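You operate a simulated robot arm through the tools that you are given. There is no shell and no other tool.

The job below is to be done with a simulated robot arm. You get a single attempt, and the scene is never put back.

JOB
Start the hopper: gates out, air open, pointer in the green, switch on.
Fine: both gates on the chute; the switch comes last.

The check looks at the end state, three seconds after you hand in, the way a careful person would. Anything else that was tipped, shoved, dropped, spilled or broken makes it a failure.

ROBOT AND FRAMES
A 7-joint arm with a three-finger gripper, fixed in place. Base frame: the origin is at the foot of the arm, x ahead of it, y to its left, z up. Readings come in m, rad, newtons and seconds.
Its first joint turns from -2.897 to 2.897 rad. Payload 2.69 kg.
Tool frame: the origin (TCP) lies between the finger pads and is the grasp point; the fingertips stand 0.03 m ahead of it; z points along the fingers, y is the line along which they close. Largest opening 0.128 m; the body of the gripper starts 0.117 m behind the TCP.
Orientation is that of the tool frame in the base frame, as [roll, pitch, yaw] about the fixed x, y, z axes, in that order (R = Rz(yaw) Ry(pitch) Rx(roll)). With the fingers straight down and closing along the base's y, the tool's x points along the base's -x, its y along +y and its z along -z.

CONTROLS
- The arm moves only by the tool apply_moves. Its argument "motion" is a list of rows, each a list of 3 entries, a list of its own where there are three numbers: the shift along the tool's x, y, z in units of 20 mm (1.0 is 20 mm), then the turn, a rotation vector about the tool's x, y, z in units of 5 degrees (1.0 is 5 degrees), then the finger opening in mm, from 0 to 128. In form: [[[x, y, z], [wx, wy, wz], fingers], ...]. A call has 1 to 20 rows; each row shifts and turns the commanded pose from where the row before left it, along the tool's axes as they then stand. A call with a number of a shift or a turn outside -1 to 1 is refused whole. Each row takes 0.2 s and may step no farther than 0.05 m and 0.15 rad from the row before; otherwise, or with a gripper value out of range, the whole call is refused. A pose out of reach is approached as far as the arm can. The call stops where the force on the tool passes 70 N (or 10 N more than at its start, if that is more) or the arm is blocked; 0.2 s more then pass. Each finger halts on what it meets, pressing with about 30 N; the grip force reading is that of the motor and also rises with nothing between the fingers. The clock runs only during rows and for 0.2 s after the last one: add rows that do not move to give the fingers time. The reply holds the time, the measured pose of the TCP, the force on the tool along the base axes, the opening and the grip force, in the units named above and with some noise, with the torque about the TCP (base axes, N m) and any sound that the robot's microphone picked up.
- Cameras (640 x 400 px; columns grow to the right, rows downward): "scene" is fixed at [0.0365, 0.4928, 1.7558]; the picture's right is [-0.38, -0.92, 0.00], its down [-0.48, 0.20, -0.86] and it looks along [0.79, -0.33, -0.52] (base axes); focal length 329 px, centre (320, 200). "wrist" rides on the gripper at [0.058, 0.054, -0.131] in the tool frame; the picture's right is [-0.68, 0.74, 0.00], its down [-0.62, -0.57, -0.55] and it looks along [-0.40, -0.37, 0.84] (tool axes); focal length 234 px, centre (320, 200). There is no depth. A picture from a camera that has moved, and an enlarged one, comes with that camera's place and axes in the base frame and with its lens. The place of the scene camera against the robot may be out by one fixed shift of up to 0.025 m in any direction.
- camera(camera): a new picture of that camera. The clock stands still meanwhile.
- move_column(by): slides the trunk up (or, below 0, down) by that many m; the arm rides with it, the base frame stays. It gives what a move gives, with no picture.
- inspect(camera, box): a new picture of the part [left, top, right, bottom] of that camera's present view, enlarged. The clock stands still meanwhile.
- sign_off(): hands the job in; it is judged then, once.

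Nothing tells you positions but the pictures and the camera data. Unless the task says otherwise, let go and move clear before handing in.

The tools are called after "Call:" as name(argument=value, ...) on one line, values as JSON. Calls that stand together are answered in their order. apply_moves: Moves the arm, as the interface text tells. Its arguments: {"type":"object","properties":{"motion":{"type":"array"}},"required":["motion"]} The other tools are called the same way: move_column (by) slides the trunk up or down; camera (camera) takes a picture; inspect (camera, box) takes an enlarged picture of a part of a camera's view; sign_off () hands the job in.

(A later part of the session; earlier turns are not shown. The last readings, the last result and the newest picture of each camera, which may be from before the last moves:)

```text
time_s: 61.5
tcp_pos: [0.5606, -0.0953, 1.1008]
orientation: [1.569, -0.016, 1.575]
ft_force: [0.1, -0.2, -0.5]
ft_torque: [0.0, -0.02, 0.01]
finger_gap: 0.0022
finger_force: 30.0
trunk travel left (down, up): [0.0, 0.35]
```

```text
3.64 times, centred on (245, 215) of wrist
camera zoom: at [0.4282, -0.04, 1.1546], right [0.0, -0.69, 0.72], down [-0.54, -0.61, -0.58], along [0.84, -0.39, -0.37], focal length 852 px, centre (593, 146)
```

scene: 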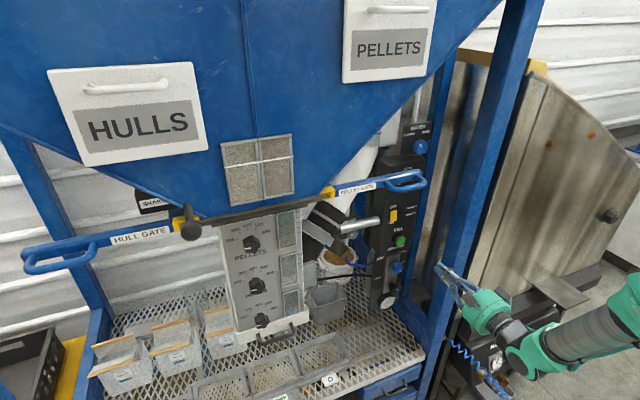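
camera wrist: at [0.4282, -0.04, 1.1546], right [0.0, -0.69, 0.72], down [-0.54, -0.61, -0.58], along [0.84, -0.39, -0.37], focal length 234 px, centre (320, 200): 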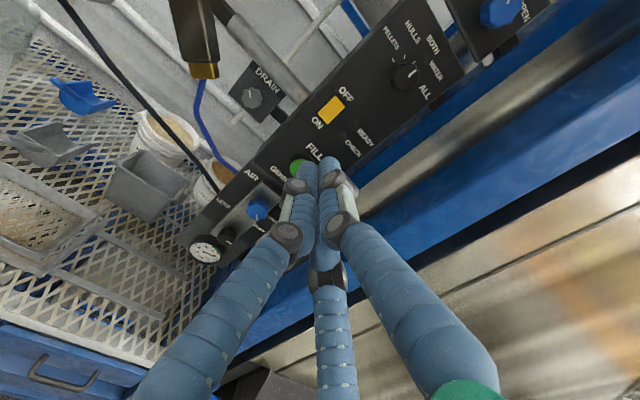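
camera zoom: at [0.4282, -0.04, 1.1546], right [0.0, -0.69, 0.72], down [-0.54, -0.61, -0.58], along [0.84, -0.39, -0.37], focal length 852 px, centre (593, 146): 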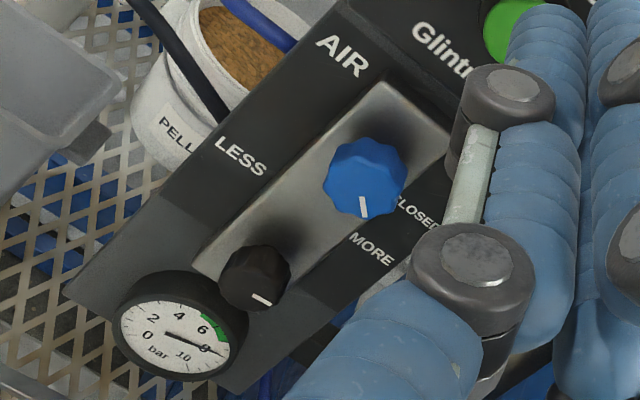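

The front post works out to about x 0.70–0.75, y -0.28 to -0.335, leaving ~5 cm beside the gripper when working at y≈-0.16. I'll descend to knob height at x≈0.66 and look from closer.

Call:
apply_moves(motion=[[[-0.27, -1, 0.4], [0, 0, 0], 0], [[-0.27, -1, 0.4], [0, 0, 0], 0], [[-0.27, -1, 0.4], [0, 0, 0], 0], [[-0.27, -1, 0.4], [0, 0, 0], 0], [[-0.27, -1, 0.4], [0, 0, 0], 0], [[-0.27, -1, 0.4], [0, 0, 0], 0], [[-0.27, -1, 0.4], [0, 0, 0], 0], [[-0.27, -1, 0.4], [0, 0, 0], 0], [[-0.27, -1, 0.4], [0, 0, 0], 0], [[-0.27, -1, 0.4], [0, 0, 0], 0], [[-0.27, -1, 0.4], [0, 0, 0], 0], [[-0.27, -1, 0.4], [0, 0, 0], 0], [[0, 0, 0], [0, 0, 0], 0]])

Call:
camera(camera="wrist")

Call:
camera(camera="scene")

```text
time_s: 64.3
tcp_pos: [0.6588, -0.1572, 0.8594]
orientation: [1.569, -0.016, 1.576]
ft_force: [0.5, -0.3, -0.1]
ft_torque: [0.02, 0.0, 0.02]
finger_gap: 0.0022
finger_force: 30.5
trunk travel left (down, up): [0.0, 0.35]
```

```text
taken
camera wrist: at [0.5273, -0.1013, 0.9124], right [0.0, -0.69, 0.72], down [-0.54, -0.61, -0.58], along [0.84, -0.39, -0.37], focal length 234 px, centre (320, 200)
```

wrist: 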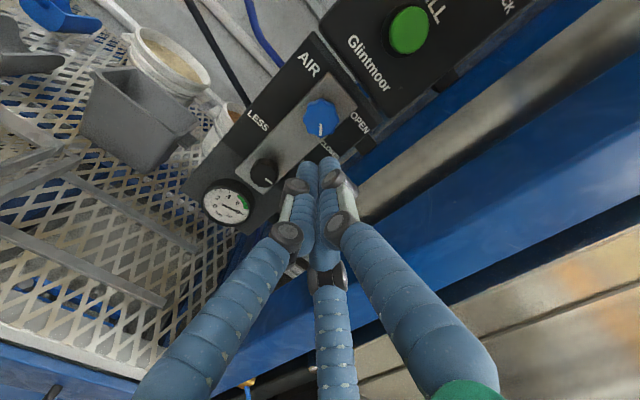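

```text
taken
```

scene: 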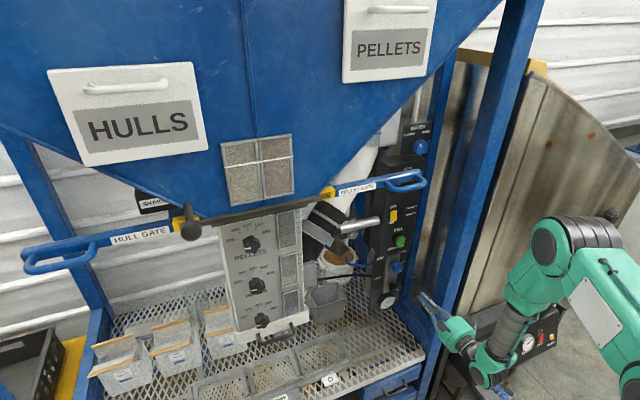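

The tool reaches this level pose fine and the knobs are clearly in view. Zooming in to fix their exact positions and marks.

Call:
inspect(camera="wrist", box=[280, 40, 400, 170])

Call:
inspect(camera="wrist", box=[190, 130, 310, 240])

```text
3.08 times, centred on (340, 105) of wrist
camera zoom: at [0.5273, -0.1013, 0.9124], right [0.0, -0.69, 0.72], down [-0.54, -0.61, -0.58], along [0.84, -0.39, -0.37], focal length 720 px, centre (258, 492)
```

zoom: 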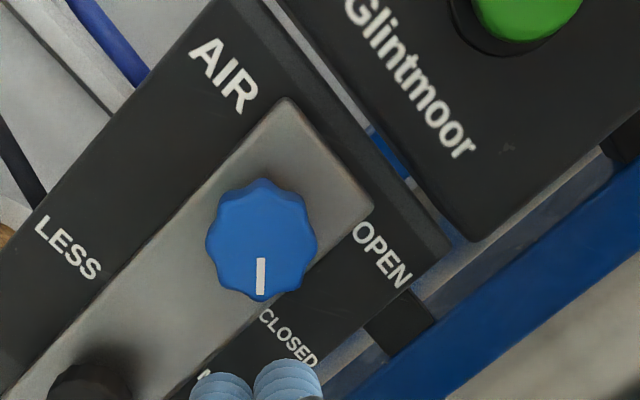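

```text
3.64 times, centred on (250, 185) of wrist
camera zoom: at [0.5273, -0.1013, 0.9124], right [0.0, -0.69, 0.72], down [-0.54, -0.61, -0.58], along [0.84, -0.39, -0.37], focal length 852 px, centre (574, 254)
```

zoom: 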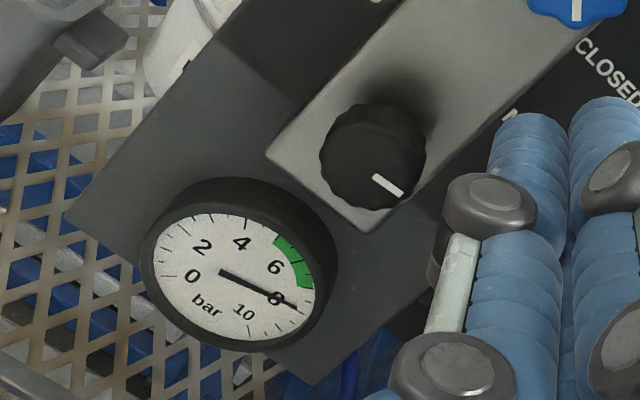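

Closer triangulation gives the AIR knob face centre at (0.828, -0.154, 0.8645), its mark at about -45° (CLOSED), with OPEN up-right; so it must turn counter-clockwise ~90°. I'll align on its axis, roll the fingers to a diagonal, open to 64 mm, and advance to just short of the knob.

Call:
apply_moves(motion=[[[0.16, 0.25, 0], [0, 0, 0], 64], [[0, 0, 0], [0, 0, -1], 64], [[0, 0, 0], [0, 0, -1], 64], [[0, 0, 0], [0, 0, -1], 64], [[0, 0, 0], [0, 0, -1], 64], [[0, 0, 0], [0, 0, -1], 64], [[0, 0, 0], [0, 0, -1], 64], [[0, 0, 0], [0, 0, -1], 64], [[0, 0, 0], [0, 0, -1], 64], [[0, 0, 0], [0, 0, -1], 64], [[0, 0, 0.95], [0, 0, 0], 64], [[0, 0, 0.95], [0, 0, 0], 64], [[0, 0, 0.95], [0, 0, 0], 64], [[0, 0, 0.95], [0, 0, 0], 64], [[0, 0, 0.95], [0, 0, 0], 64], [[0, 0, 0.95], [0, 0, 0], 64], [[0, 0, 0], [0, 0, 0], 64]])

Call:
camera(camera="wrist")

Call:
inspect(camera="scene", box=[340, 200, 500, 330])

```text
time_s: 67.9
tcp_pos: [0.7735, -0.1523, 0.8644]
orientation: [1.566, 0.767, 1.573]
ft_force: [0.4, -0.8, -0.2]
ft_torque: [0.01, 0.03, 0.01]
finger_gap: 0.0638
finger_force: 0.0
trunk travel left (down, up): [0.0, 0.35]
```

```text
taken
camera wrist: at [0.6411, -0.0743, 0.8621], right [0.0, 0.03, 1.0], down [-0.54, -0.84, 0.02], along [0.84, -0.54, 0.02], focal length 234 px, centre (320, 200)
```

wrist: 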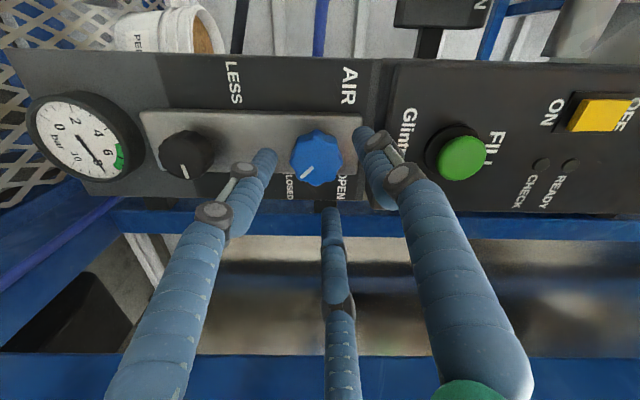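

```text
3.08 times, centred on (420, 265) of scene
camera zoom: at [0.0365, 0.4928, 1.7558], right [-0.38, -0.92, 0.0], down [-0.48, 0.2, -0.86], along [0.79, -0.33, -0.52], focal length 1013 px, centre (12, 0)
```

zoom: 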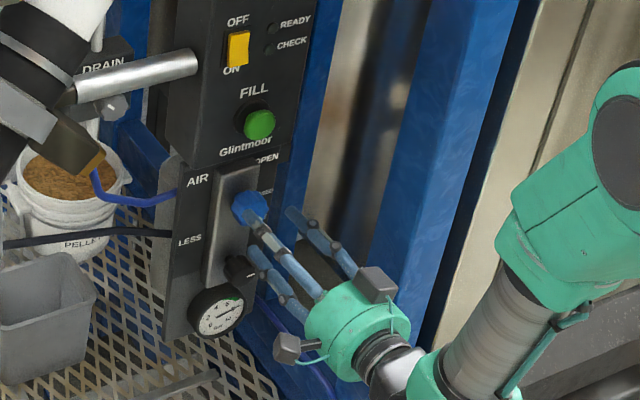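

The view is excellent: knob dead-centre on the tool axis, gauge and labels readable. A quick zoom to confirm alignment before closing in.

Call:
inspect(camera="wrist", box=[250, 100, 390, 220])

Call:
inspect(camera="wrist", box=[10, 60, 250, 220])

```text
3.33 times, centred on (320, 160) of wrist
camera zoom: at [0.6411, -0.0743, 0.8621], right [0.0, 0.03, 1.0], down [-0.54, -0.84, 0.02], along [0.84, -0.54, 0.02], focal length 781 px, centre (320, 333)
```

zoom: 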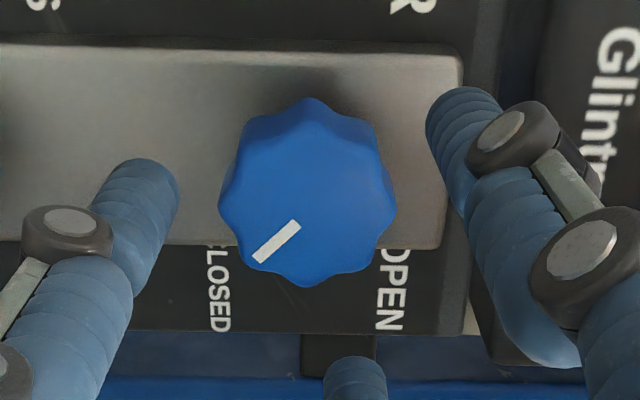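

```text
2.50 times, centred on (130, 140) of wrist
camera zoom: at [0.6411, -0.0743, 0.8621], right [0.0, 0.03, 1.0], down [-0.54, -0.84, 0.02], along [0.84, -0.54, 0.02], focal length 585 px, centre (795, 350)
```

zoom: 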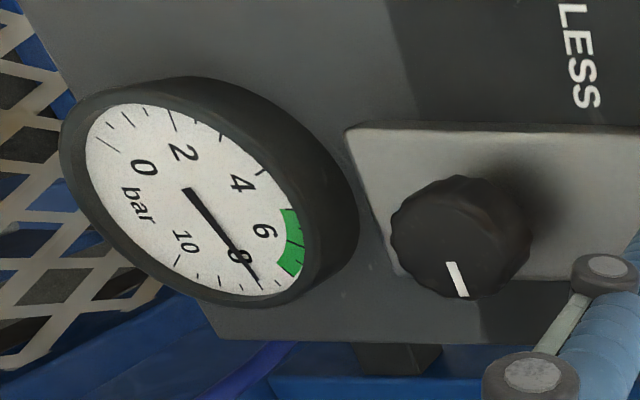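

Aligned. Advancing so the fingertips reach ~24 mm past the knob face, then closing gently.

Call:
apply_moves(motion=[[[0, 0, 0.8], [0, 0, 0], 64], [[0, 0, 0.8], [0, 0, 0], 64], [[0, 0, 0.8], [0, 0, 0], 64], [[0, 0, 0], [0, 0, 0], 64]])

Call:
camera(camera="wrist")

```text
time_s: 68.9
tcp_pos: [0.8212, -0.1531, 0.8647]
orientation: [1.567, 0.769, 1.572]
ft_force: [0.1, 1.0, 0.1]
ft_torque: [-0.01, 0.04, -0.01]
finger_gap: 0.0639
finger_force: 0.2
trunk travel left (down, up): [0.0, 0.35]
```

```text
taken
camera wrist: at [0.6894, -0.0755, 0.8617], right [0.0, 0.03, 1.0], down [-0.54, -0.84, 0.02], along [0.84, -0.54, 0.02], focal length 234 px, centre (320, 200)
```

wrist: 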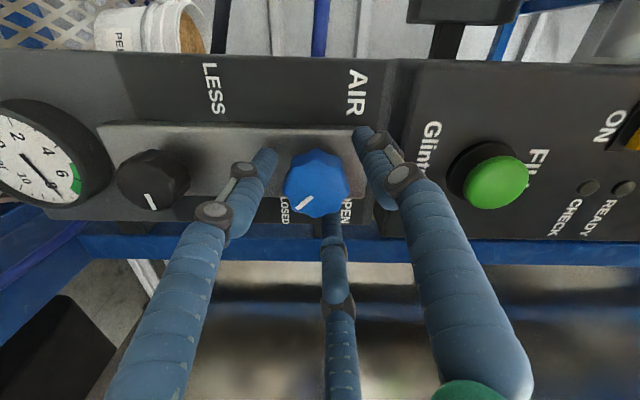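

Centred within ~3 mm. Closing on the AIR knob.

Call:
apply_moves(motion=[[[0, 0, 0], [0, 0, 0], 52], [[0, 0, 0], [0, 0, 0], 42], [[0, 0, 0], [0, 0, 0], 30], [[0, 0, 0], [0, 0, 0], 30]])

Call:
camera(camera="wrist")

```text
time_s: 69.9
tcp_pos: [0.8197, -0.1545, 0.8637]
orientation: [1.569, 0.767, 1.574]
ft_force: [0.2, -4.5, -7.8]
ft_torque: [0.0, 0.31, -0.2]
finger_gap: 0.0473
finger_force: 13.3
trunk travel left (down, up): [0.0, 0.35]
```

```text
taken
camera wrist: at [0.6891, -0.0757, 0.8609], right [0.0, 0.02, 1.0], down [-0.54, -0.84, 0.02], along [0.84, -0.54, 0.01], focal length 234 px, centre (320, 200)
```

wrist: 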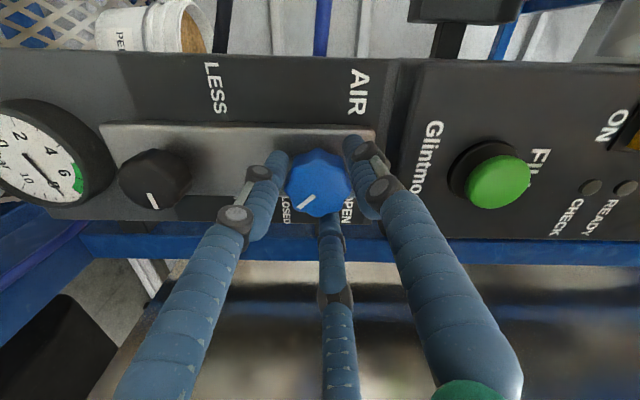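

Gripped at 47 mm, with a small sideways reaction showing ~2 mm offset along the closing line. I'll relieve that and turn counter-clockwise 30° first, watching torque.

Call:
apply_moves(motion=[[[0.03, -0.1, 0], [0, 0, 0], 30], [[0, 0, 0], [0, 0, -1], 30], [[0, 0, 0], [0, 0, -1], 30], [[0, 0, 0], [0, 0, -1], 30], [[0, 0, 0], [0, 0, -1], 30], [[0, 0, 0], [0, 0, -1], 30], [[0, 0, 0], [0, 0, -1], 30], [[0, 0, 0], [0, 0, 0], 30]])

Call:
camera(camera="wrist")

Call:
inspect(camera="scene", box=[365, 240, 425, 315])

```text
time_s: 71.7
tcp_pos: [0.8213, -0.1541, 0.8626]
orientation: [1.567, 1.289, 1.57]
ft_force: [0.9, -11.8, -15.5]
ft_torque: [-0.02, 0.41, -0.31]
finger_gap: 0.0462
finger_force: 12.0
trunk travel left (down, up): [0.0, 0.35]
```

```text
taken
camera wrist: at [0.6896, -0.0878, 0.8204], right [0.0, 0.52, 0.85], down [-0.55, -0.72, 0.44], along [0.84, -0.46, 0.29], focal length 234 px, centre (320, 200)
```

wrist: 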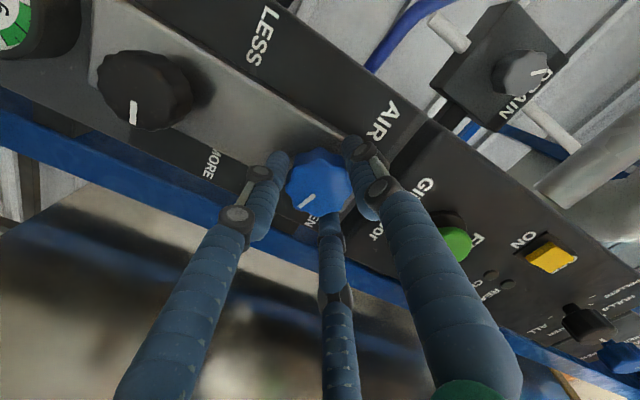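

```text
5.33 times, centred on (395, 278) of scene
camera zoom: at [0.0365, 0.4928, 1.7558], right [-0.38, -0.92, 0.0], down [-0.48, 0.2, -0.86], along [0.79, -0.33, -0.52], focal length 1756 px, centre (-80, -213)
```

zoom: 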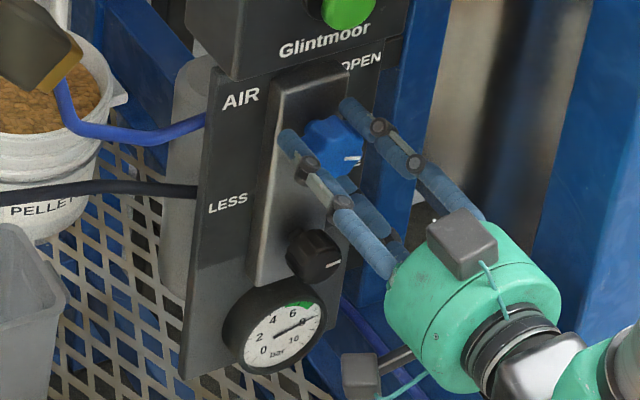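

The knob is turning with the grip (its mark now points nearly right). Continuing counter-clockwise another 30°.

Call:
apply_moves(motion=[[[0.03, -0.05, 0], [0, 0, -1], 30], [[0, 0, 0], [0, 0, -1], 30], [[0, 0, 0], [0, 0, -1], 30], [[0, 0, 0], [0, 0, -1], 30], [[0, 0, 0], [0, 0, -1], 30], [[0, 0, 0], [0, 0, -1], 30], [[0, 0, 0], [0, 0, 0], 30]])

Call:
camera(camera="wrist")

Call:
inspect(camera="scene", box=[365, 240, 425, 315])

```text
time_s: 73.3
tcp_pos: [0.8221, -0.1551, 0.862]
orientation: [-1.563, 1.328, -1.556]
ft_force: [-4.2, -8.1, -17.4]
ft_torque: [0.01, 0.52, -0.16]
finger_gap: 0.0449
finger_force: 45.4
trunk travel left (down, up): [0.0, 0.35]
```

```text
taken
camera wrist: at [0.6898, -0.1185, 0.7915], right [-0.01, 0.88, 0.48], down [-0.55, -0.4, 0.73], along [0.84, -0.26, 0.48], focal length 234 px, centre (320, 200)
```

wrist: 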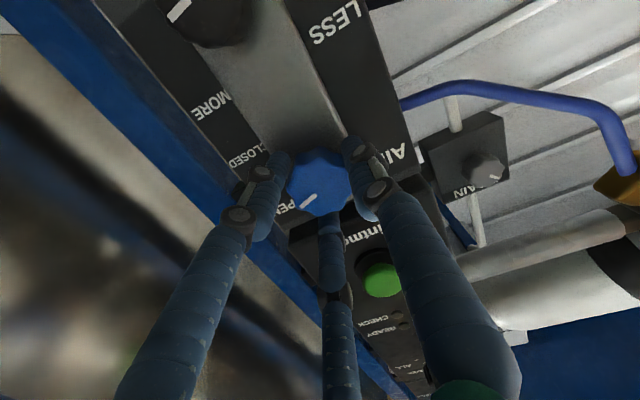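

```text
5.33 times, centred on (395, 278) of scene
camera zoom: at [0.0365, 0.4928, 1.7558], right [-0.38, -0.92, 0.0], down [-0.48, 0.2, -0.86], along [0.79, -0.33, -0.52], focal length 1756 px, centre (-80, -213)
```

zoom: 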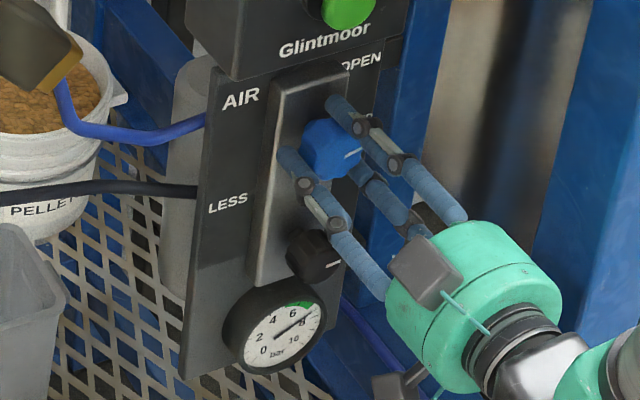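

Call:
inspect(camera="scene", box=[383, 244, 413, 274])

Call:
inspect(camera="scene", box=[380, 290, 400, 312])

Call:
inspect(camera="wrist", box=[250, 110, 390, 250])

```text
13.33 times, centred on (398, 259) of scene
camera zoom: at [0.0365, 0.4928, 1.7558], right [-0.38, -0.92, 0.0], down [-0.48, 0.2, -0.86], along [0.79, -0.33, -0.52], focal length 4391 px, centre (-720, -587)
```

zoom: 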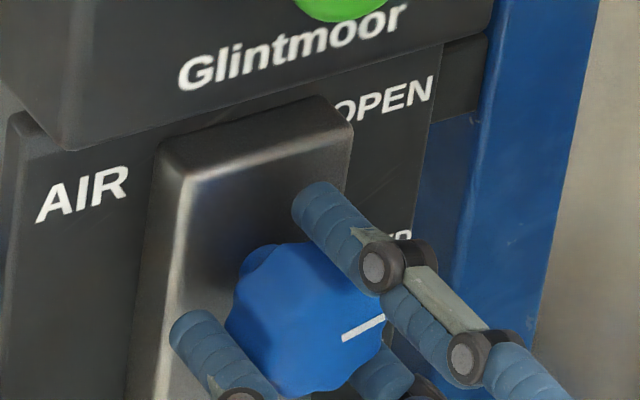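

```text
16.00 times, centred on (390, 301) of scene
camera zoom: at [0.0365, 0.4928, 1.7558], right [-0.38, -0.92, 0.0], down [-0.48, 0.2, -0.86], along [0.79, -0.33, -0.52], focal length 5270 px, centre (-800, -1416)
```

zoom: 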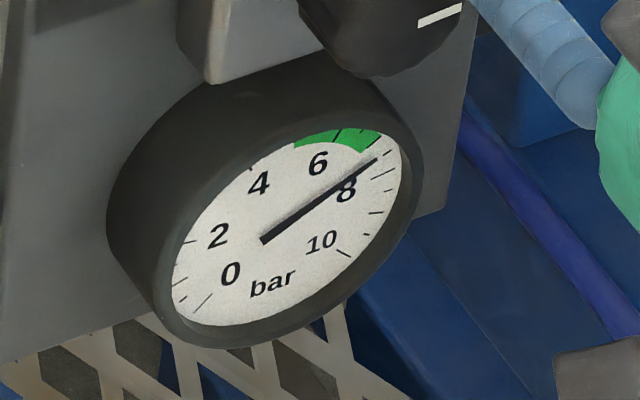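

```text
2.86 times, centred on (320, 180) of wrist
camera zoom: at [0.6898, -0.1185, 0.7915], right [-0.01, 0.88, 0.48], down [-0.55, -0.4, 0.73], along [0.84, -0.26, 0.48], focal length 669 px, centre (320, 257)
```

zoom: 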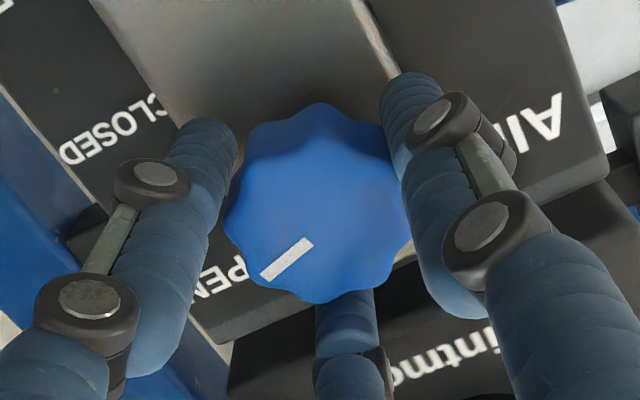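

The air is opening: the gauge needle has dropped slightly and the mark is past horizontal. Continuing the last ~30° toward OPEN.

Call:
apply_moves(motion=[[[0, 0, 0], [0, 0, -1], 30], [[0, 0, 0], [0, 0, -1], 30], [[0, 0, 0], [0, 0, -1], 30], [[0, 0, 0], [0, 0, -1], 30], [[0, 0, 0], [0, 0, -1], 30], [[0, 0, 0], [0, 0, -1], 30], [[0, 0, 0], [0, 0, 0], 30]])

Call:
inspect(camera="wrist", box=[240, 90, 400, 270])

Call:
inspect(camera="scene", box=[383, 244, 413, 274])

Call:
inspect(camera="scene", box=[380, 290, 400, 312])

```text
time_s: 74.9
tcp_pos: [0.8211, -0.1557, 0.8619]
orientation: [-1.568, 0.803, -1.564]
ft_force: [-6.8, -12.3, -22.9]
ft_torque: [0.3, 0.46, -0.36]
finger_gap: 0.0446
finger_force: 44.9
trunk travel left (down, up): [0.0, 0.35]
```

```text
2.22 times, centred on (320, 180) of wrist
camera zoom: at [0.69, -0.1585, 0.782], right [-0.01, 1.0, -0.03], down [-0.55, 0.02, 0.84], along [0.84, 0.02, 0.55], focal length 520 px, centre (320, 244)
```

zoom: 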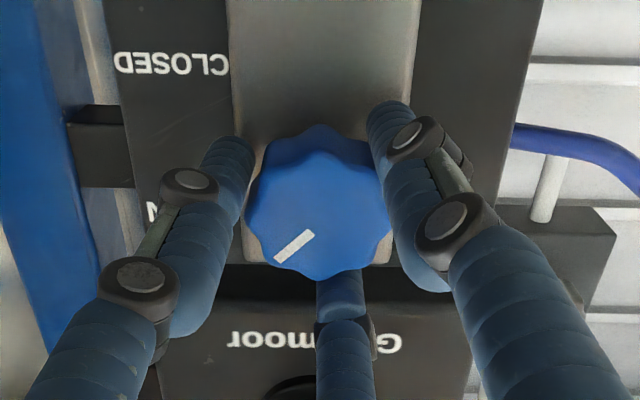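

```text
13.33 times, centred on (398, 259) of scene
camera zoom: at [0.0365, 0.4928, 1.7558], right [-0.38, -0.92, 0.0], down [-0.48, 0.2, -0.86], along [0.79, -0.33, -0.52], focal length 4391 px, centre (-720, -587)
```

zoom: 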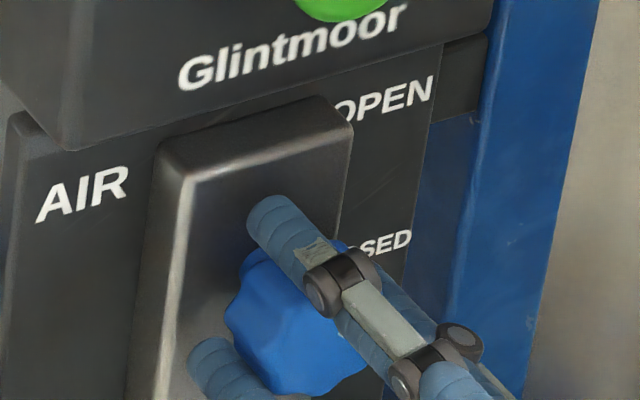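

```text
16.00 times, centred on (390, 301) of scene
camera zoom: at [0.0365, 0.4928, 1.7558], right [-0.38, -0.92, 0.0], down [-0.48, 0.2, -0.86], along [0.79, -0.33, -0.52], focal length 5270 px, centre (-800, -1416)
```

zoom: 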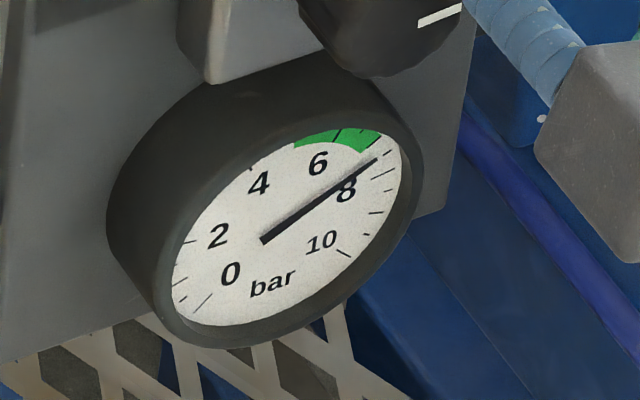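

The mark now points up-right at ~45° toward OPEN, and torque has risen to 0.3 N·m, suggesting the end stop. One more small turn to confirm.

Call:
apply_moves(motion=[[[0, 0, 0], [0, 0, -0.8], 30], [[0, 0, 0], [0, 0, 0], 30]])

Call:
inspect(camera="wrist", box=[240, 90, 400, 270])

```text
time_s: 75.5
tcp_pos: [0.8215, -0.1547, 0.8619]
orientation: [-1.569, 0.734, -1.565]
ft_force: [-1.2, -9.5, -23.2]
ft_torque: [0.67, 0.62, -0.33]
finger_gap: 0.0447
finger_force: 45.1
trunk travel left (down, up): [0.0, 0.35]
```

```text
2.22 times, centred on (320, 180) of wrist
camera zoom: at [0.6903, -0.1639, 0.7824], right [-0.01, 1.0, -0.09], down [-0.55, 0.08, 0.83], along [0.83, 0.06, 0.55], focal length 520 px, centre (320, 244)
```

zoom: 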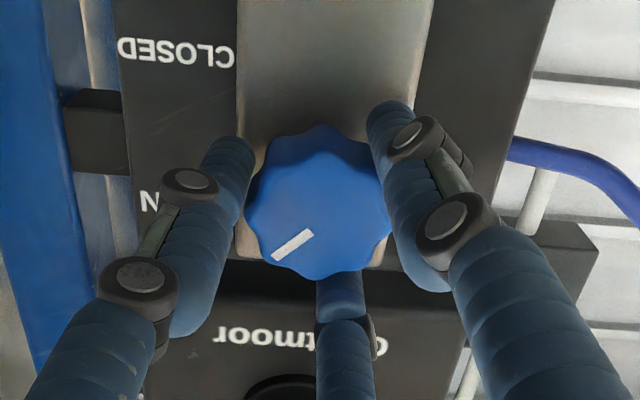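

Torque climbs to 0.67 N·m with no further motion: the AIR valve is at its OPEN stop. Releasing and backing straight out.

Call:
apply_moves(motion=[[[0, 0, 0], [0, 0, 0.4], 30], [[0, 0, 0], [0, 0, 0], 64], [[0, 0, 0], [0, 0, 0], 64], [[0, 0, -0.8], [0, 0, 0], 64], [[0, 0, -0.8], [0, 0, 0], 64], [[0, 0, -0.8], [0, 0, 0], 64], [[0, 0, -0.8], [0, 0, 0], 64], [[0, 0, -0.8], [0, 0, 0], 64], [[0, 0, 0], [0, 0, 0], 64]])

Call:
camera(camera="wrist")

Call:
inspect(camera="scene", box=[365, 240, 425, 315])

Call:
inspect(camera="scene", box=[380, 290, 400, 312])

```text
time_s: 77.5
tcp_pos: [0.7419, -0.1548, 0.8628]
orientation: [-1.564, 0.767, -1.56]
ft_force: [0.3, 0.5, 0.3]
ft_torque: [-0.04, 0.02, -0.01]
finger_gap: 0.0641
finger_force: 0.2
trunk travel left (down, up): [0.0, 0.35]
```

```text
taken
camera wrist: at [0.6104, -0.1615, 0.7831], right [-0.01, 1.0, -0.06], down [-0.55, 0.05, 0.83], along [0.83, 0.04, 0.55], focal length 234 px, centre (320, 200)
```

wrist: 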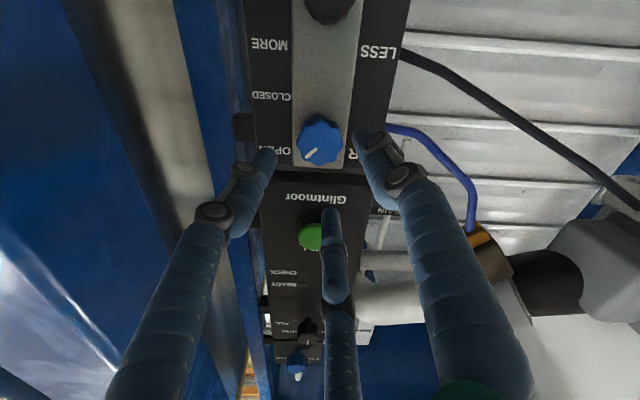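

```text
5.33 times, centred on (395, 278) of scene
camera zoom: at [0.0365, 0.4928, 1.7558], right [-0.38, -0.92, 0.0], down [-0.48, 0.2, -0.86], along [0.79, -0.33, -0.52], focal length 1756 px, centre (-80, -213)
```

zoom: 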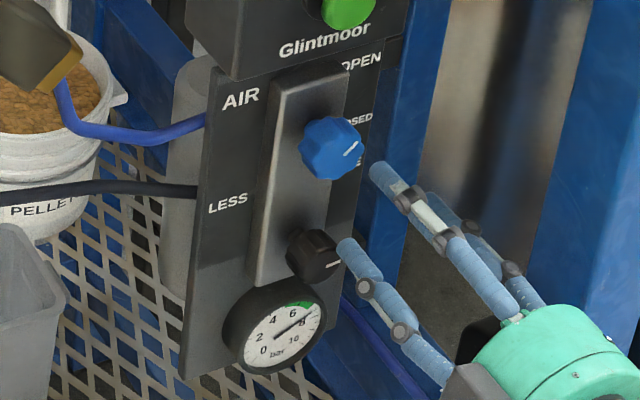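

```text
16.00 times, centred on (390, 301) of scene
camera zoom: at [0.0365, 0.4928, 1.7558], right [-0.38, -0.92, 0.0], down [-0.48, 0.2, -0.86], along [0.79, -0.33, -0.52], focal length 5270 px, centre (-800, -1416)
```

zoom: 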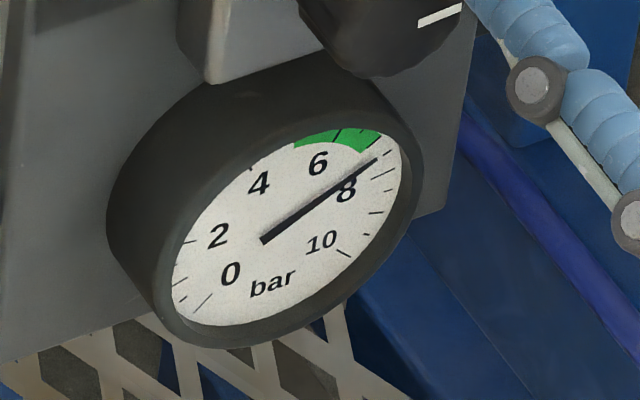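

AIR is at OPEN and the gauge reads about 7.6 bar, slightly above the green. Next the regulator at ≈(0.833,-0.154,0.750): I'll roll back +90° so there is room to turn counter-clockwise (LESS), then move down in front of it.

Call:
apply_moves(motion=[[[0, 0, 0], [0, 0, 1], 64], [[0, 0, 0], [0, 0, 1], 64], [[0, 0, 0], [0, 0, 1], 64], [[0, 0, 0], [0, 0, 1], 64], [[0, 0, 0], [0, 0, 1], 64], [[0, 0, 0], [0, 0, 1], 64], [[0, 0, 0], [0, 0, 1], 64], [[0, 0, 0], [0, 0, 1], 64], [[0, 0, 0], [0, 0, 1], 64], [[0, 0, 0], [0, 0, 1], 64], [[0, 0, 0], [0, 0, 1], 64], [[0, 0, 0], [0, 0, 1], 64], [[0, 0, 0], [0, 0, 1], 64], [[0, 0, 0], [0, 0, 1], 64], [[0, 0, 0], [0, 0, 1], 64], [[0, 0, 0], [0, 0, 1], 64], [[0, 0, 0], [0, 0, 1], 64], [[0, 0, 0], [0, 0, 1], 64], [[0, 0, 0], [0, 0, 0], 64]])

Call:
apply_moves(motion=[[[0.8, -0.8, 0], [0, 0, 0], 64], [[0.8, -0.8, 0], [0, 0, 0], 64], [[0.8, -0.8, 0], [0, 0, 0], 64], [[0.8, -0.8, 0], [0, 0, 0], 64], [[0.8, -0.8, 0], [0, 0, 0], 64], [[0, 0, 0], [0, 0, 0], 64]])

Call:
camera(camera="wrist")

Call:
inspect(camera="wrist", box=[220, 60, 420, 240])

```text
time_s: 81.5
tcp_pos: [0.7401, -0.1554, 0.8634]
orientation: [1.564, 0.803, 1.573]
ft_force: [1.0, -0.6, 0.1]
ft_torque: [-0.02, 0.01, 0.02]
finger_gap: 0.0639
finger_force: 0.1
trunk travel left (down, up): [0.0, 0.35]
```

```text
time_s: 82.9
tcp_pos: [0.7414, -0.1585, 0.7493]
orientation: [1.565, 0.801, 1.572]
ft_force: [-1.0, -0.3, 0.4]
ft_torque: [-0.03, 0.01, 0.01]
finger_gap: 0.064
finger_force: 0.0
trunk travel left (down, up): [0.0, 0.35]
```

```text
taken
camera wrist: at [0.6096, -0.0801, 0.7442], right [0.0, 0.06, 1.0], down [-0.54, -0.84, 0.05], along [0.84, -0.54, 0.04], focal length 234 px, centre (320, 200)
```

wrist: 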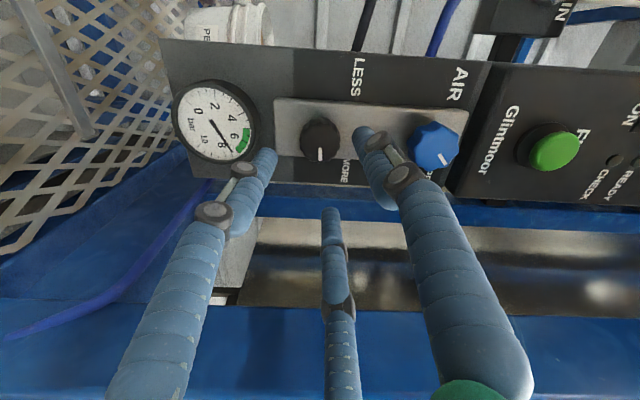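

```text
2.22 times, centred on (320, 150) of wrist
camera zoom: at [0.6096, -0.0801, 0.7442], right [0.0, 0.06, 1.0], down [-0.54, -0.84, 0.05], along [0.84, -0.54, 0.04], focal length 520 px, centre (320, 311)
```

zoom: 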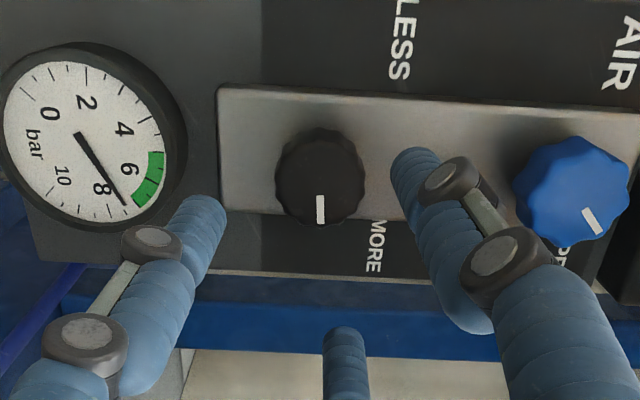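

Regulator centre confirmed at (y,z)≈(-0.154, 0.750), mark pointing right; the green band runs from just below 6 to ~7.2 bar. Aligning 4 mm and advancing around the knob.

Call:
apply_moves(motion=[[[0.1, 0.18, 0], [0, 0, 0], 60], [[0, 0, 0.82], [0, 0, 0], 60], [[0, 0, 0.82], [0, 0, 0], 60], [[0, 0, 0.82], [0, 0, 0], 60], [[0, 0, 0.82], [0, 0, 0], 60], [[0, 0, 0.82], [0, 0, 0], 60], [[0, 0, 0], [0, 0, 0], 60]])

Call:
camera(camera="wrist")

Call:
inspect(camera="scene", box=[365, 240, 425, 315])

```text
time_s: 84.5
tcp_pos: [0.8225, -0.1531, 0.7498]
orientation: [1.566, 0.803, 1.572]
ft_force: [-0.2, 0.5, -0.2]
ft_torque: [0.0, 0.02, 0.0]
finger_gap: 0.0601
finger_force: 0.0
trunk travel left (down, up): [0.0, 0.35]
```

```text
taken
camera wrist: at [0.6902, -0.0754, 0.7436], right [0.0, 0.06, 1.0], down [-0.54, -0.84, 0.05], along [0.84, -0.54, 0.04], focal length 234 px, centre (320, 200)
```

wrist: 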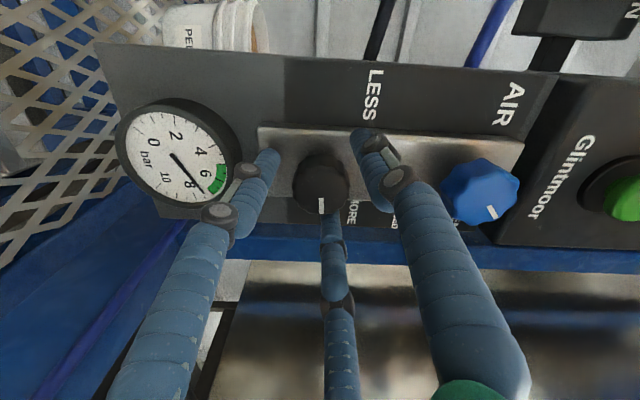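

```text
5.33 times, centred on (395, 278) of scene
camera zoom: at [0.0365, 0.4928, 1.7558], right [-0.38, -0.92, 0.0], down [-0.48, 0.2, -0.86], along [0.79, -0.33, -0.52], focal length 1756 px, centre (-80, -213)
```

zoom: 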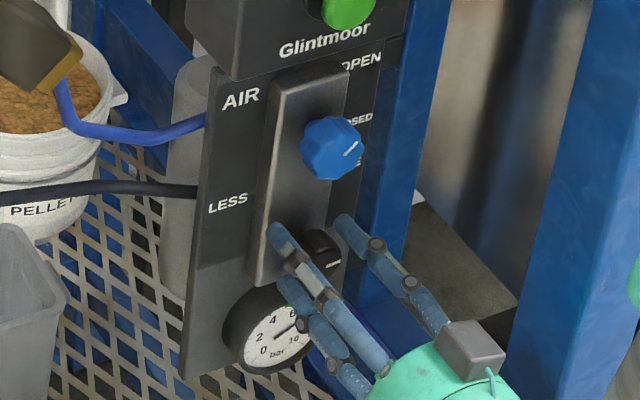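

Well centred with no contact. Closing on the regulator knob.

Call:
apply_moves(motion=[[[0, 0, 0], [0, 0, 0], 48], [[0, 0, 0], [0, 0, 0], 38], [[0, 0, 0], [0, 0, 0], 25], [[0, 0, 0], [0, 0, 0], 25]])

Call:
camera(camera="wrist")

```text
time_s: 85.5
tcp_pos: [0.8227, -0.1552, 0.7496]
orientation: [1.563, 0.803, 1.57]
ft_force: [-1.2, -19.4, 1.5]
ft_torque: [0.0, 0.04, -0.56]
finger_gap: 0.0392
finger_force: 10.7
trunk travel left (down, up): [0.0, 0.35]
```

```text
taken
camera wrist: at [0.6904, -0.0766, 0.7442], right [0.0, 0.06, 1.0], down [-0.55, -0.84, 0.05], along [0.84, -0.54, 0.04], focal length 234 px, centre (320, 200)
```

wrist: 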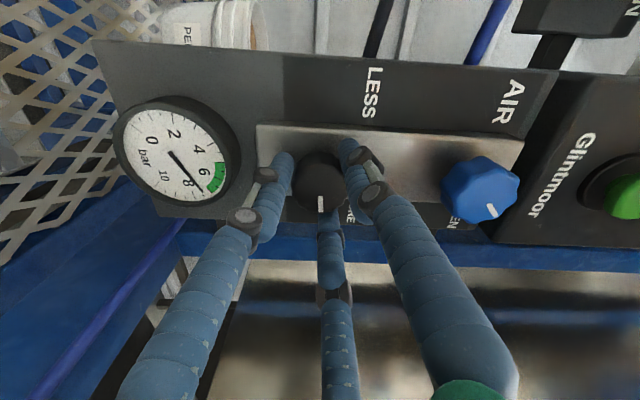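

Gripped at 39 mm; relieving a small sideways load (~2.5 mm toward -y), then turning 10° counter-clockwise to see how the needle responds.

Call:
apply_moves(motion=[[[-0.08, -0.09, 0], [0, 0, 0], 25], [[0, 0, 0], [0, 0, -1], 25], [[0, 0, 0], [0, 0, -1], 25], [[0, 0, 0], [0, 0, 0], 25], [[0, 0, 0], [0, 0, 0], 25]])

Call:
camera(camera="wrist")

Call:
inspect(camera="wrist", box=[90, 80, 250, 220])

Call:
inspect(camera="scene", box=[380, 290, 400, 312])

```text
time_s: 86.7
tcp_pos: [0.8218, -0.156, 0.7503]
orientation: [1.564, 0.976, 1.572]
ft_force: [-21.1, -7.8, 0.0]
ft_torque: [0.0, -0.02, -0.27]
finger_gap: 0.0389
finger_force: 44.9
trunk travel left (down, up): [0.0, 0.35]
```

```text
taken
camera wrist: at [0.6903, -0.0792, 0.7307], right [0.0, 0.23, 0.97], down [-0.54, -0.82, 0.19], along [0.84, -0.53, 0.13], focal length 234 px, centre (320, 200)
```

wrist: 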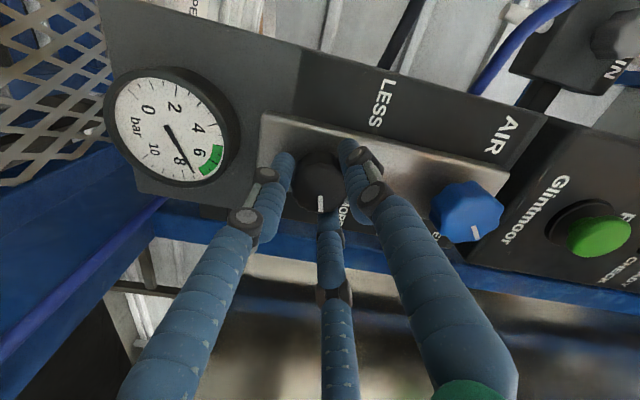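

```text
2.86 times, centred on (170, 150) of wrist
camera zoom: at [0.6903, -0.0792, 0.7307], right [0.0, 0.23, 0.97], down [-0.54, -0.82, 0.19], along [0.84, -0.53, 0.13], focal length 669 px, centre (749, 343)
```

zoom: 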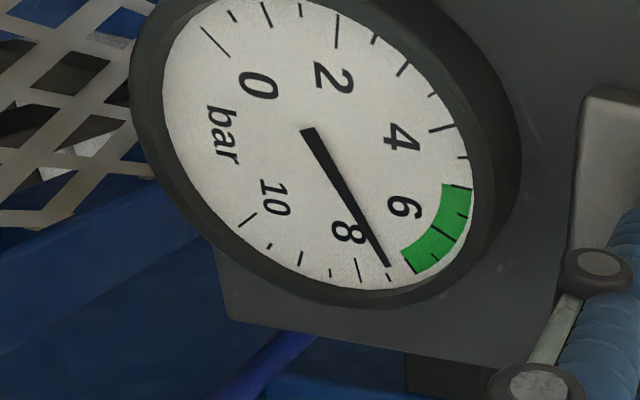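

```text
16.00 times, centred on (390, 301) of scene
camera zoom: at [0.0365, 0.4928, 1.7558], right [-0.38, -0.92, 0.0], down [-0.48, 0.2, -0.86], along [0.79, -0.33, -0.52], focal length 5270 px, centre (-800, -1416)
```

zoom: 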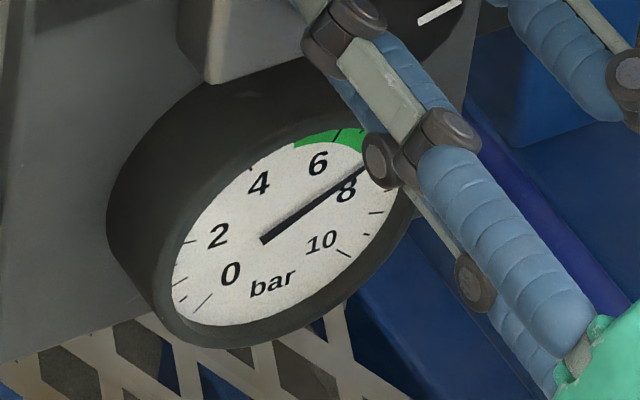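

The gauge is now perfectly readable: green spans about 5–7 bar and the needle is at ~7.5. The knob follows the grip, so I'll continue counter-clockwise 20° and re-read.

Call:
apply_moves(motion=[[[0, 0, -0.05], [0, 0, -1], 25], [[0, 0, 0], [0, 0, -1], 25], [[0, 0, 0], [0, 0, -1], 25], [[0, 0, 0], [0, 0, -1], 25], [[0, 0, 0], [0, 0, 0], 25], [[0, 0, 0], [0, 0, 0], 25]])

Call:
camera(camera="wrist")

Call:
inspect(camera="scene", box=[380, 290, 400, 312])

```text
time_s: 88.1
tcp_pos: [0.8222, -0.154, 0.7491]
orientation: [1.559, 1.328, 1.565]
ft_force: [-16.4, -3.9, -8.8]
ft_torque: [0.01, 0.21, -0.09]
finger_gap: 0.0388
finger_force: 44.6
trunk travel left (down, up): [0.0, 0.35]
```

```text
taken
camera wrist: at [0.6905, -0.0902, 0.7054], right [-0.01, 0.55, 0.83], down [-0.55, -0.7, 0.46], along [0.84, -0.45, 0.3], focal length 234 px, centre (320, 200)
```

wrist: 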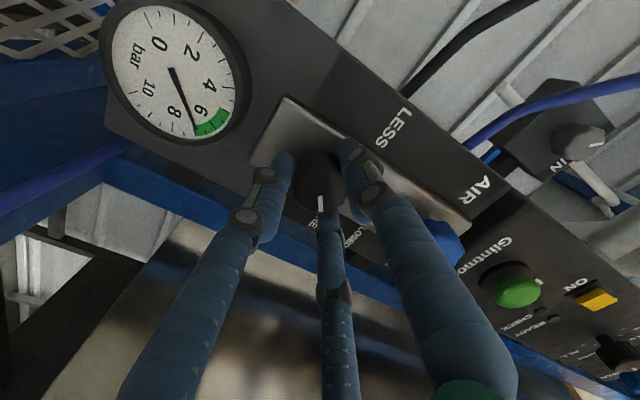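

```text
16.00 times, centred on (390, 301) of scene
camera zoom: at [0.0365, 0.4928, 1.7558], right [-0.38, -0.92, 0.0], down [-0.48, 0.2, -0.86], along [0.79, -0.33, -0.52], focal length 5270 px, centre (-800, -1416)
```

zoom: 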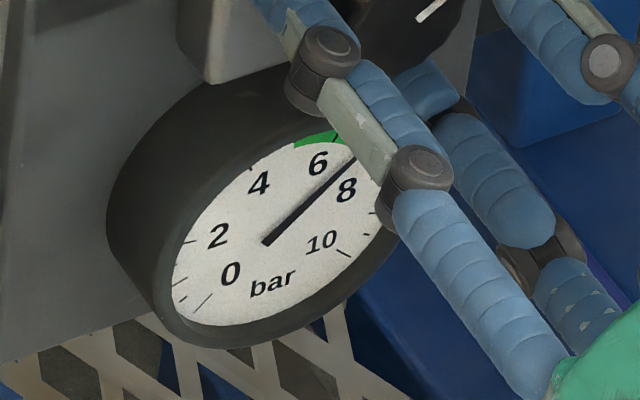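

Call:
inspect(camera="wrist", box=[90, 0, 260, 150])

```text
2.67 times, centred on (175, 75) of wrist
camera zoom: at [0.6905, -0.0902, 0.7054], right [-0.01, 0.55, 0.83], down [-0.55, -0.7, 0.46], along [0.84, -0.45, 0.3], focal length 624 px, centre (707, 533)
```

zoom: 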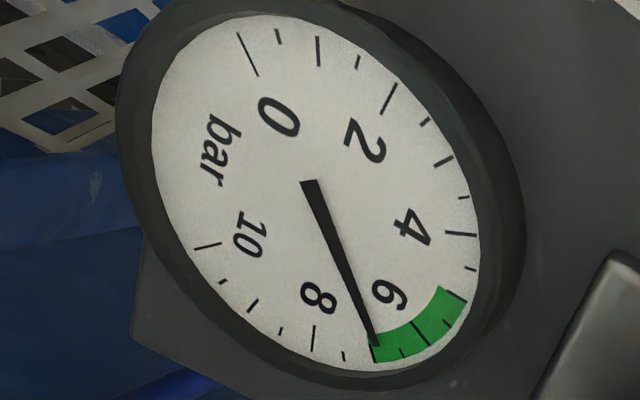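

Needle is now at ~7.0, the upper edge of the green (about 0.5 bar per 20°). I'll turn another 40° to put it near the middle, ~6.

Call:
apply_moves(motion=[[[0, 0, 0], [0, 0, -1], 25], [[0, 0, 0], [0, 0, -1], 25], [[0, 0, 0], [0, 0, -1], 25], [[0, 0, 0], [0, 0, -1], 25], [[0, 0, 0], [0, 0, -1], 25], [[0, 0, 0], [0, 0, -1], 25], [[0, 0, 0], [0, 0, -1], 25], [[0, 0, 0], [0, 0, 0], 25], [[0, 0, 0], [0, 0, 0], 25]])

Call:
camera(camera="wrist")

Call:
inspect(camera="scene", box=[380, 290, 400, 312])

```text
time_s: 90.1
tcp_pos: [0.8223, -0.1546, 0.7502]
orientation: [-1.567, 1.206, -1.561]
ft_force: [-13.5, -6.3, -15.0]
ft_torque: [0.03, 0.42, -0.19]
finger_gap: 0.0387
finger_force: 44.6
trunk travel left (down, up): [0.0, 0.35]
```

```text
taken
camera wrist: at [0.6908, -0.1273, 0.6753], right [-0.01, 0.93, 0.37], down [-0.55, -0.31, 0.78], along [0.84, -0.2, 0.51], focal length 234 px, centre (320, 200)
```

wrist: 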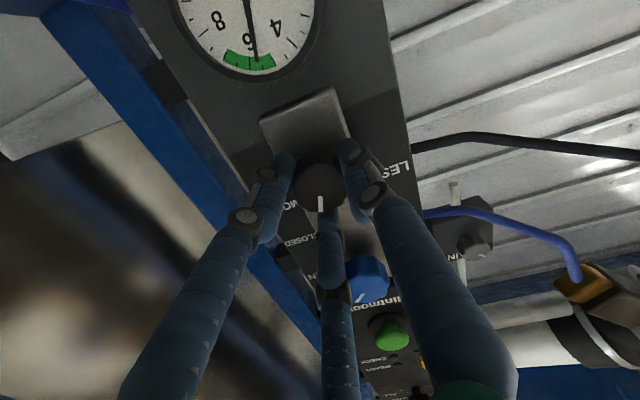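

```text
16.00 times, centred on (390, 301) of scene
camera zoom: at [0.0365, 0.4928, 1.7558], right [-0.38, -0.92, 0.0], down [-0.48, 0.2, -0.86], along [0.79, -0.33, -0.52], focal length 5270 px, centre (-800, -1416)
```

zoom: 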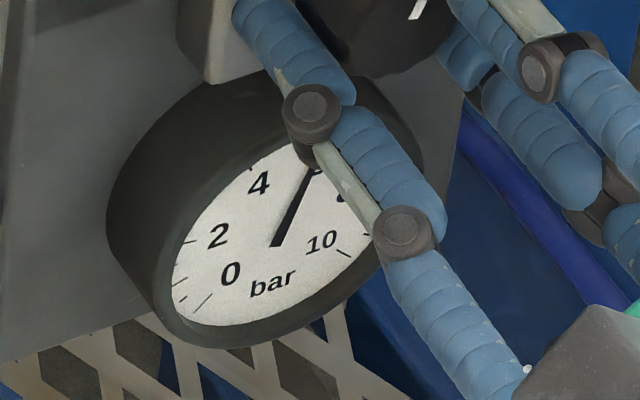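

Call:
inspect(camera="wrist", box=[170, 0, 330, 80])

```text
4.00 times, centred on (250, 40) of wrist
camera zoom: at [0.6908, -0.1273, 0.6753], right [-0.01, 0.93, 0.37], down [-0.55, -0.31, 0.78], along [0.84, -0.2, 0.51], focal length 937 px, centre (600, 840)
```

zoom: 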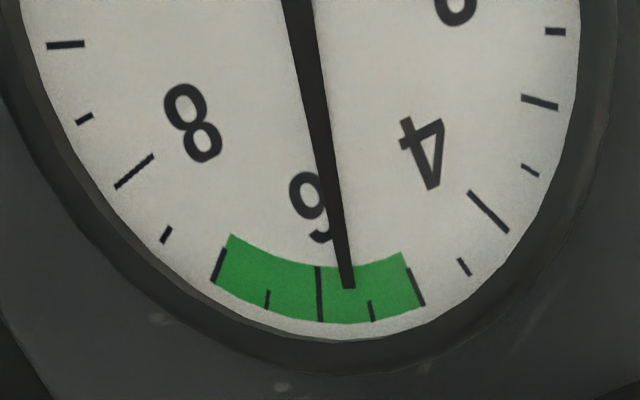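

The needle is in the green at ~5.75 bar (band 5–7). I'll turn back 8° to sit near 6, so there's margin both ways, and re-read before releasing.

Call:
apply_moves(motion=[[[0, 0, 0], [0, 0, 0.8], 25], [[0, 0, 0], [0, 0, 0.8], 25], [[0, 0, 0], [0, 0, 0], 25], [[0, 0, 0], [0, 0, 0], 25], [[0, 0, 0], [0, 0, 0], 25]])

Call:
inspect(camera="wrist", box=[130, 0, 330, 100])

```text
time_s: 91.3
tcp_pos: [0.8226, -0.154, 0.7516]
orientation: [-1.559, 1.343, -1.554]
ft_force: [-12.7, -2.4, -13.3]
ft_torque: [-0.01, 0.29, 0.08]
finger_gap: 0.0387
finger_force: 45.3
trunk travel left (down, up): [0.0, 0.35]
```

```text
3.20 times, centred on (230, 50) of wrist
camera zoom: at [0.6908, -0.1173, 0.6801], right [-0.01, 0.87, 0.49], down [-0.55, -0.42, 0.73], along [0.84, -0.27, 0.48], focal length 749 px, centre (608, 680)
```

zoom: 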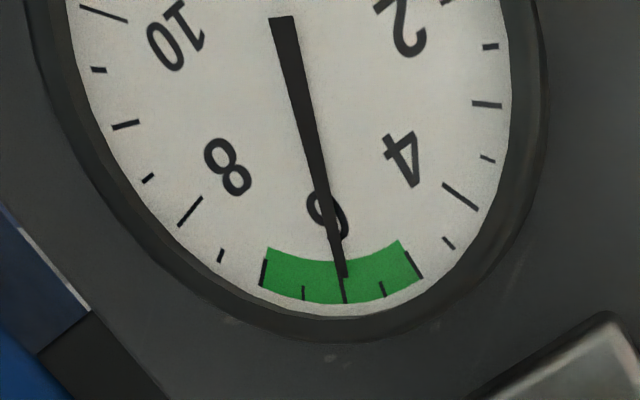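

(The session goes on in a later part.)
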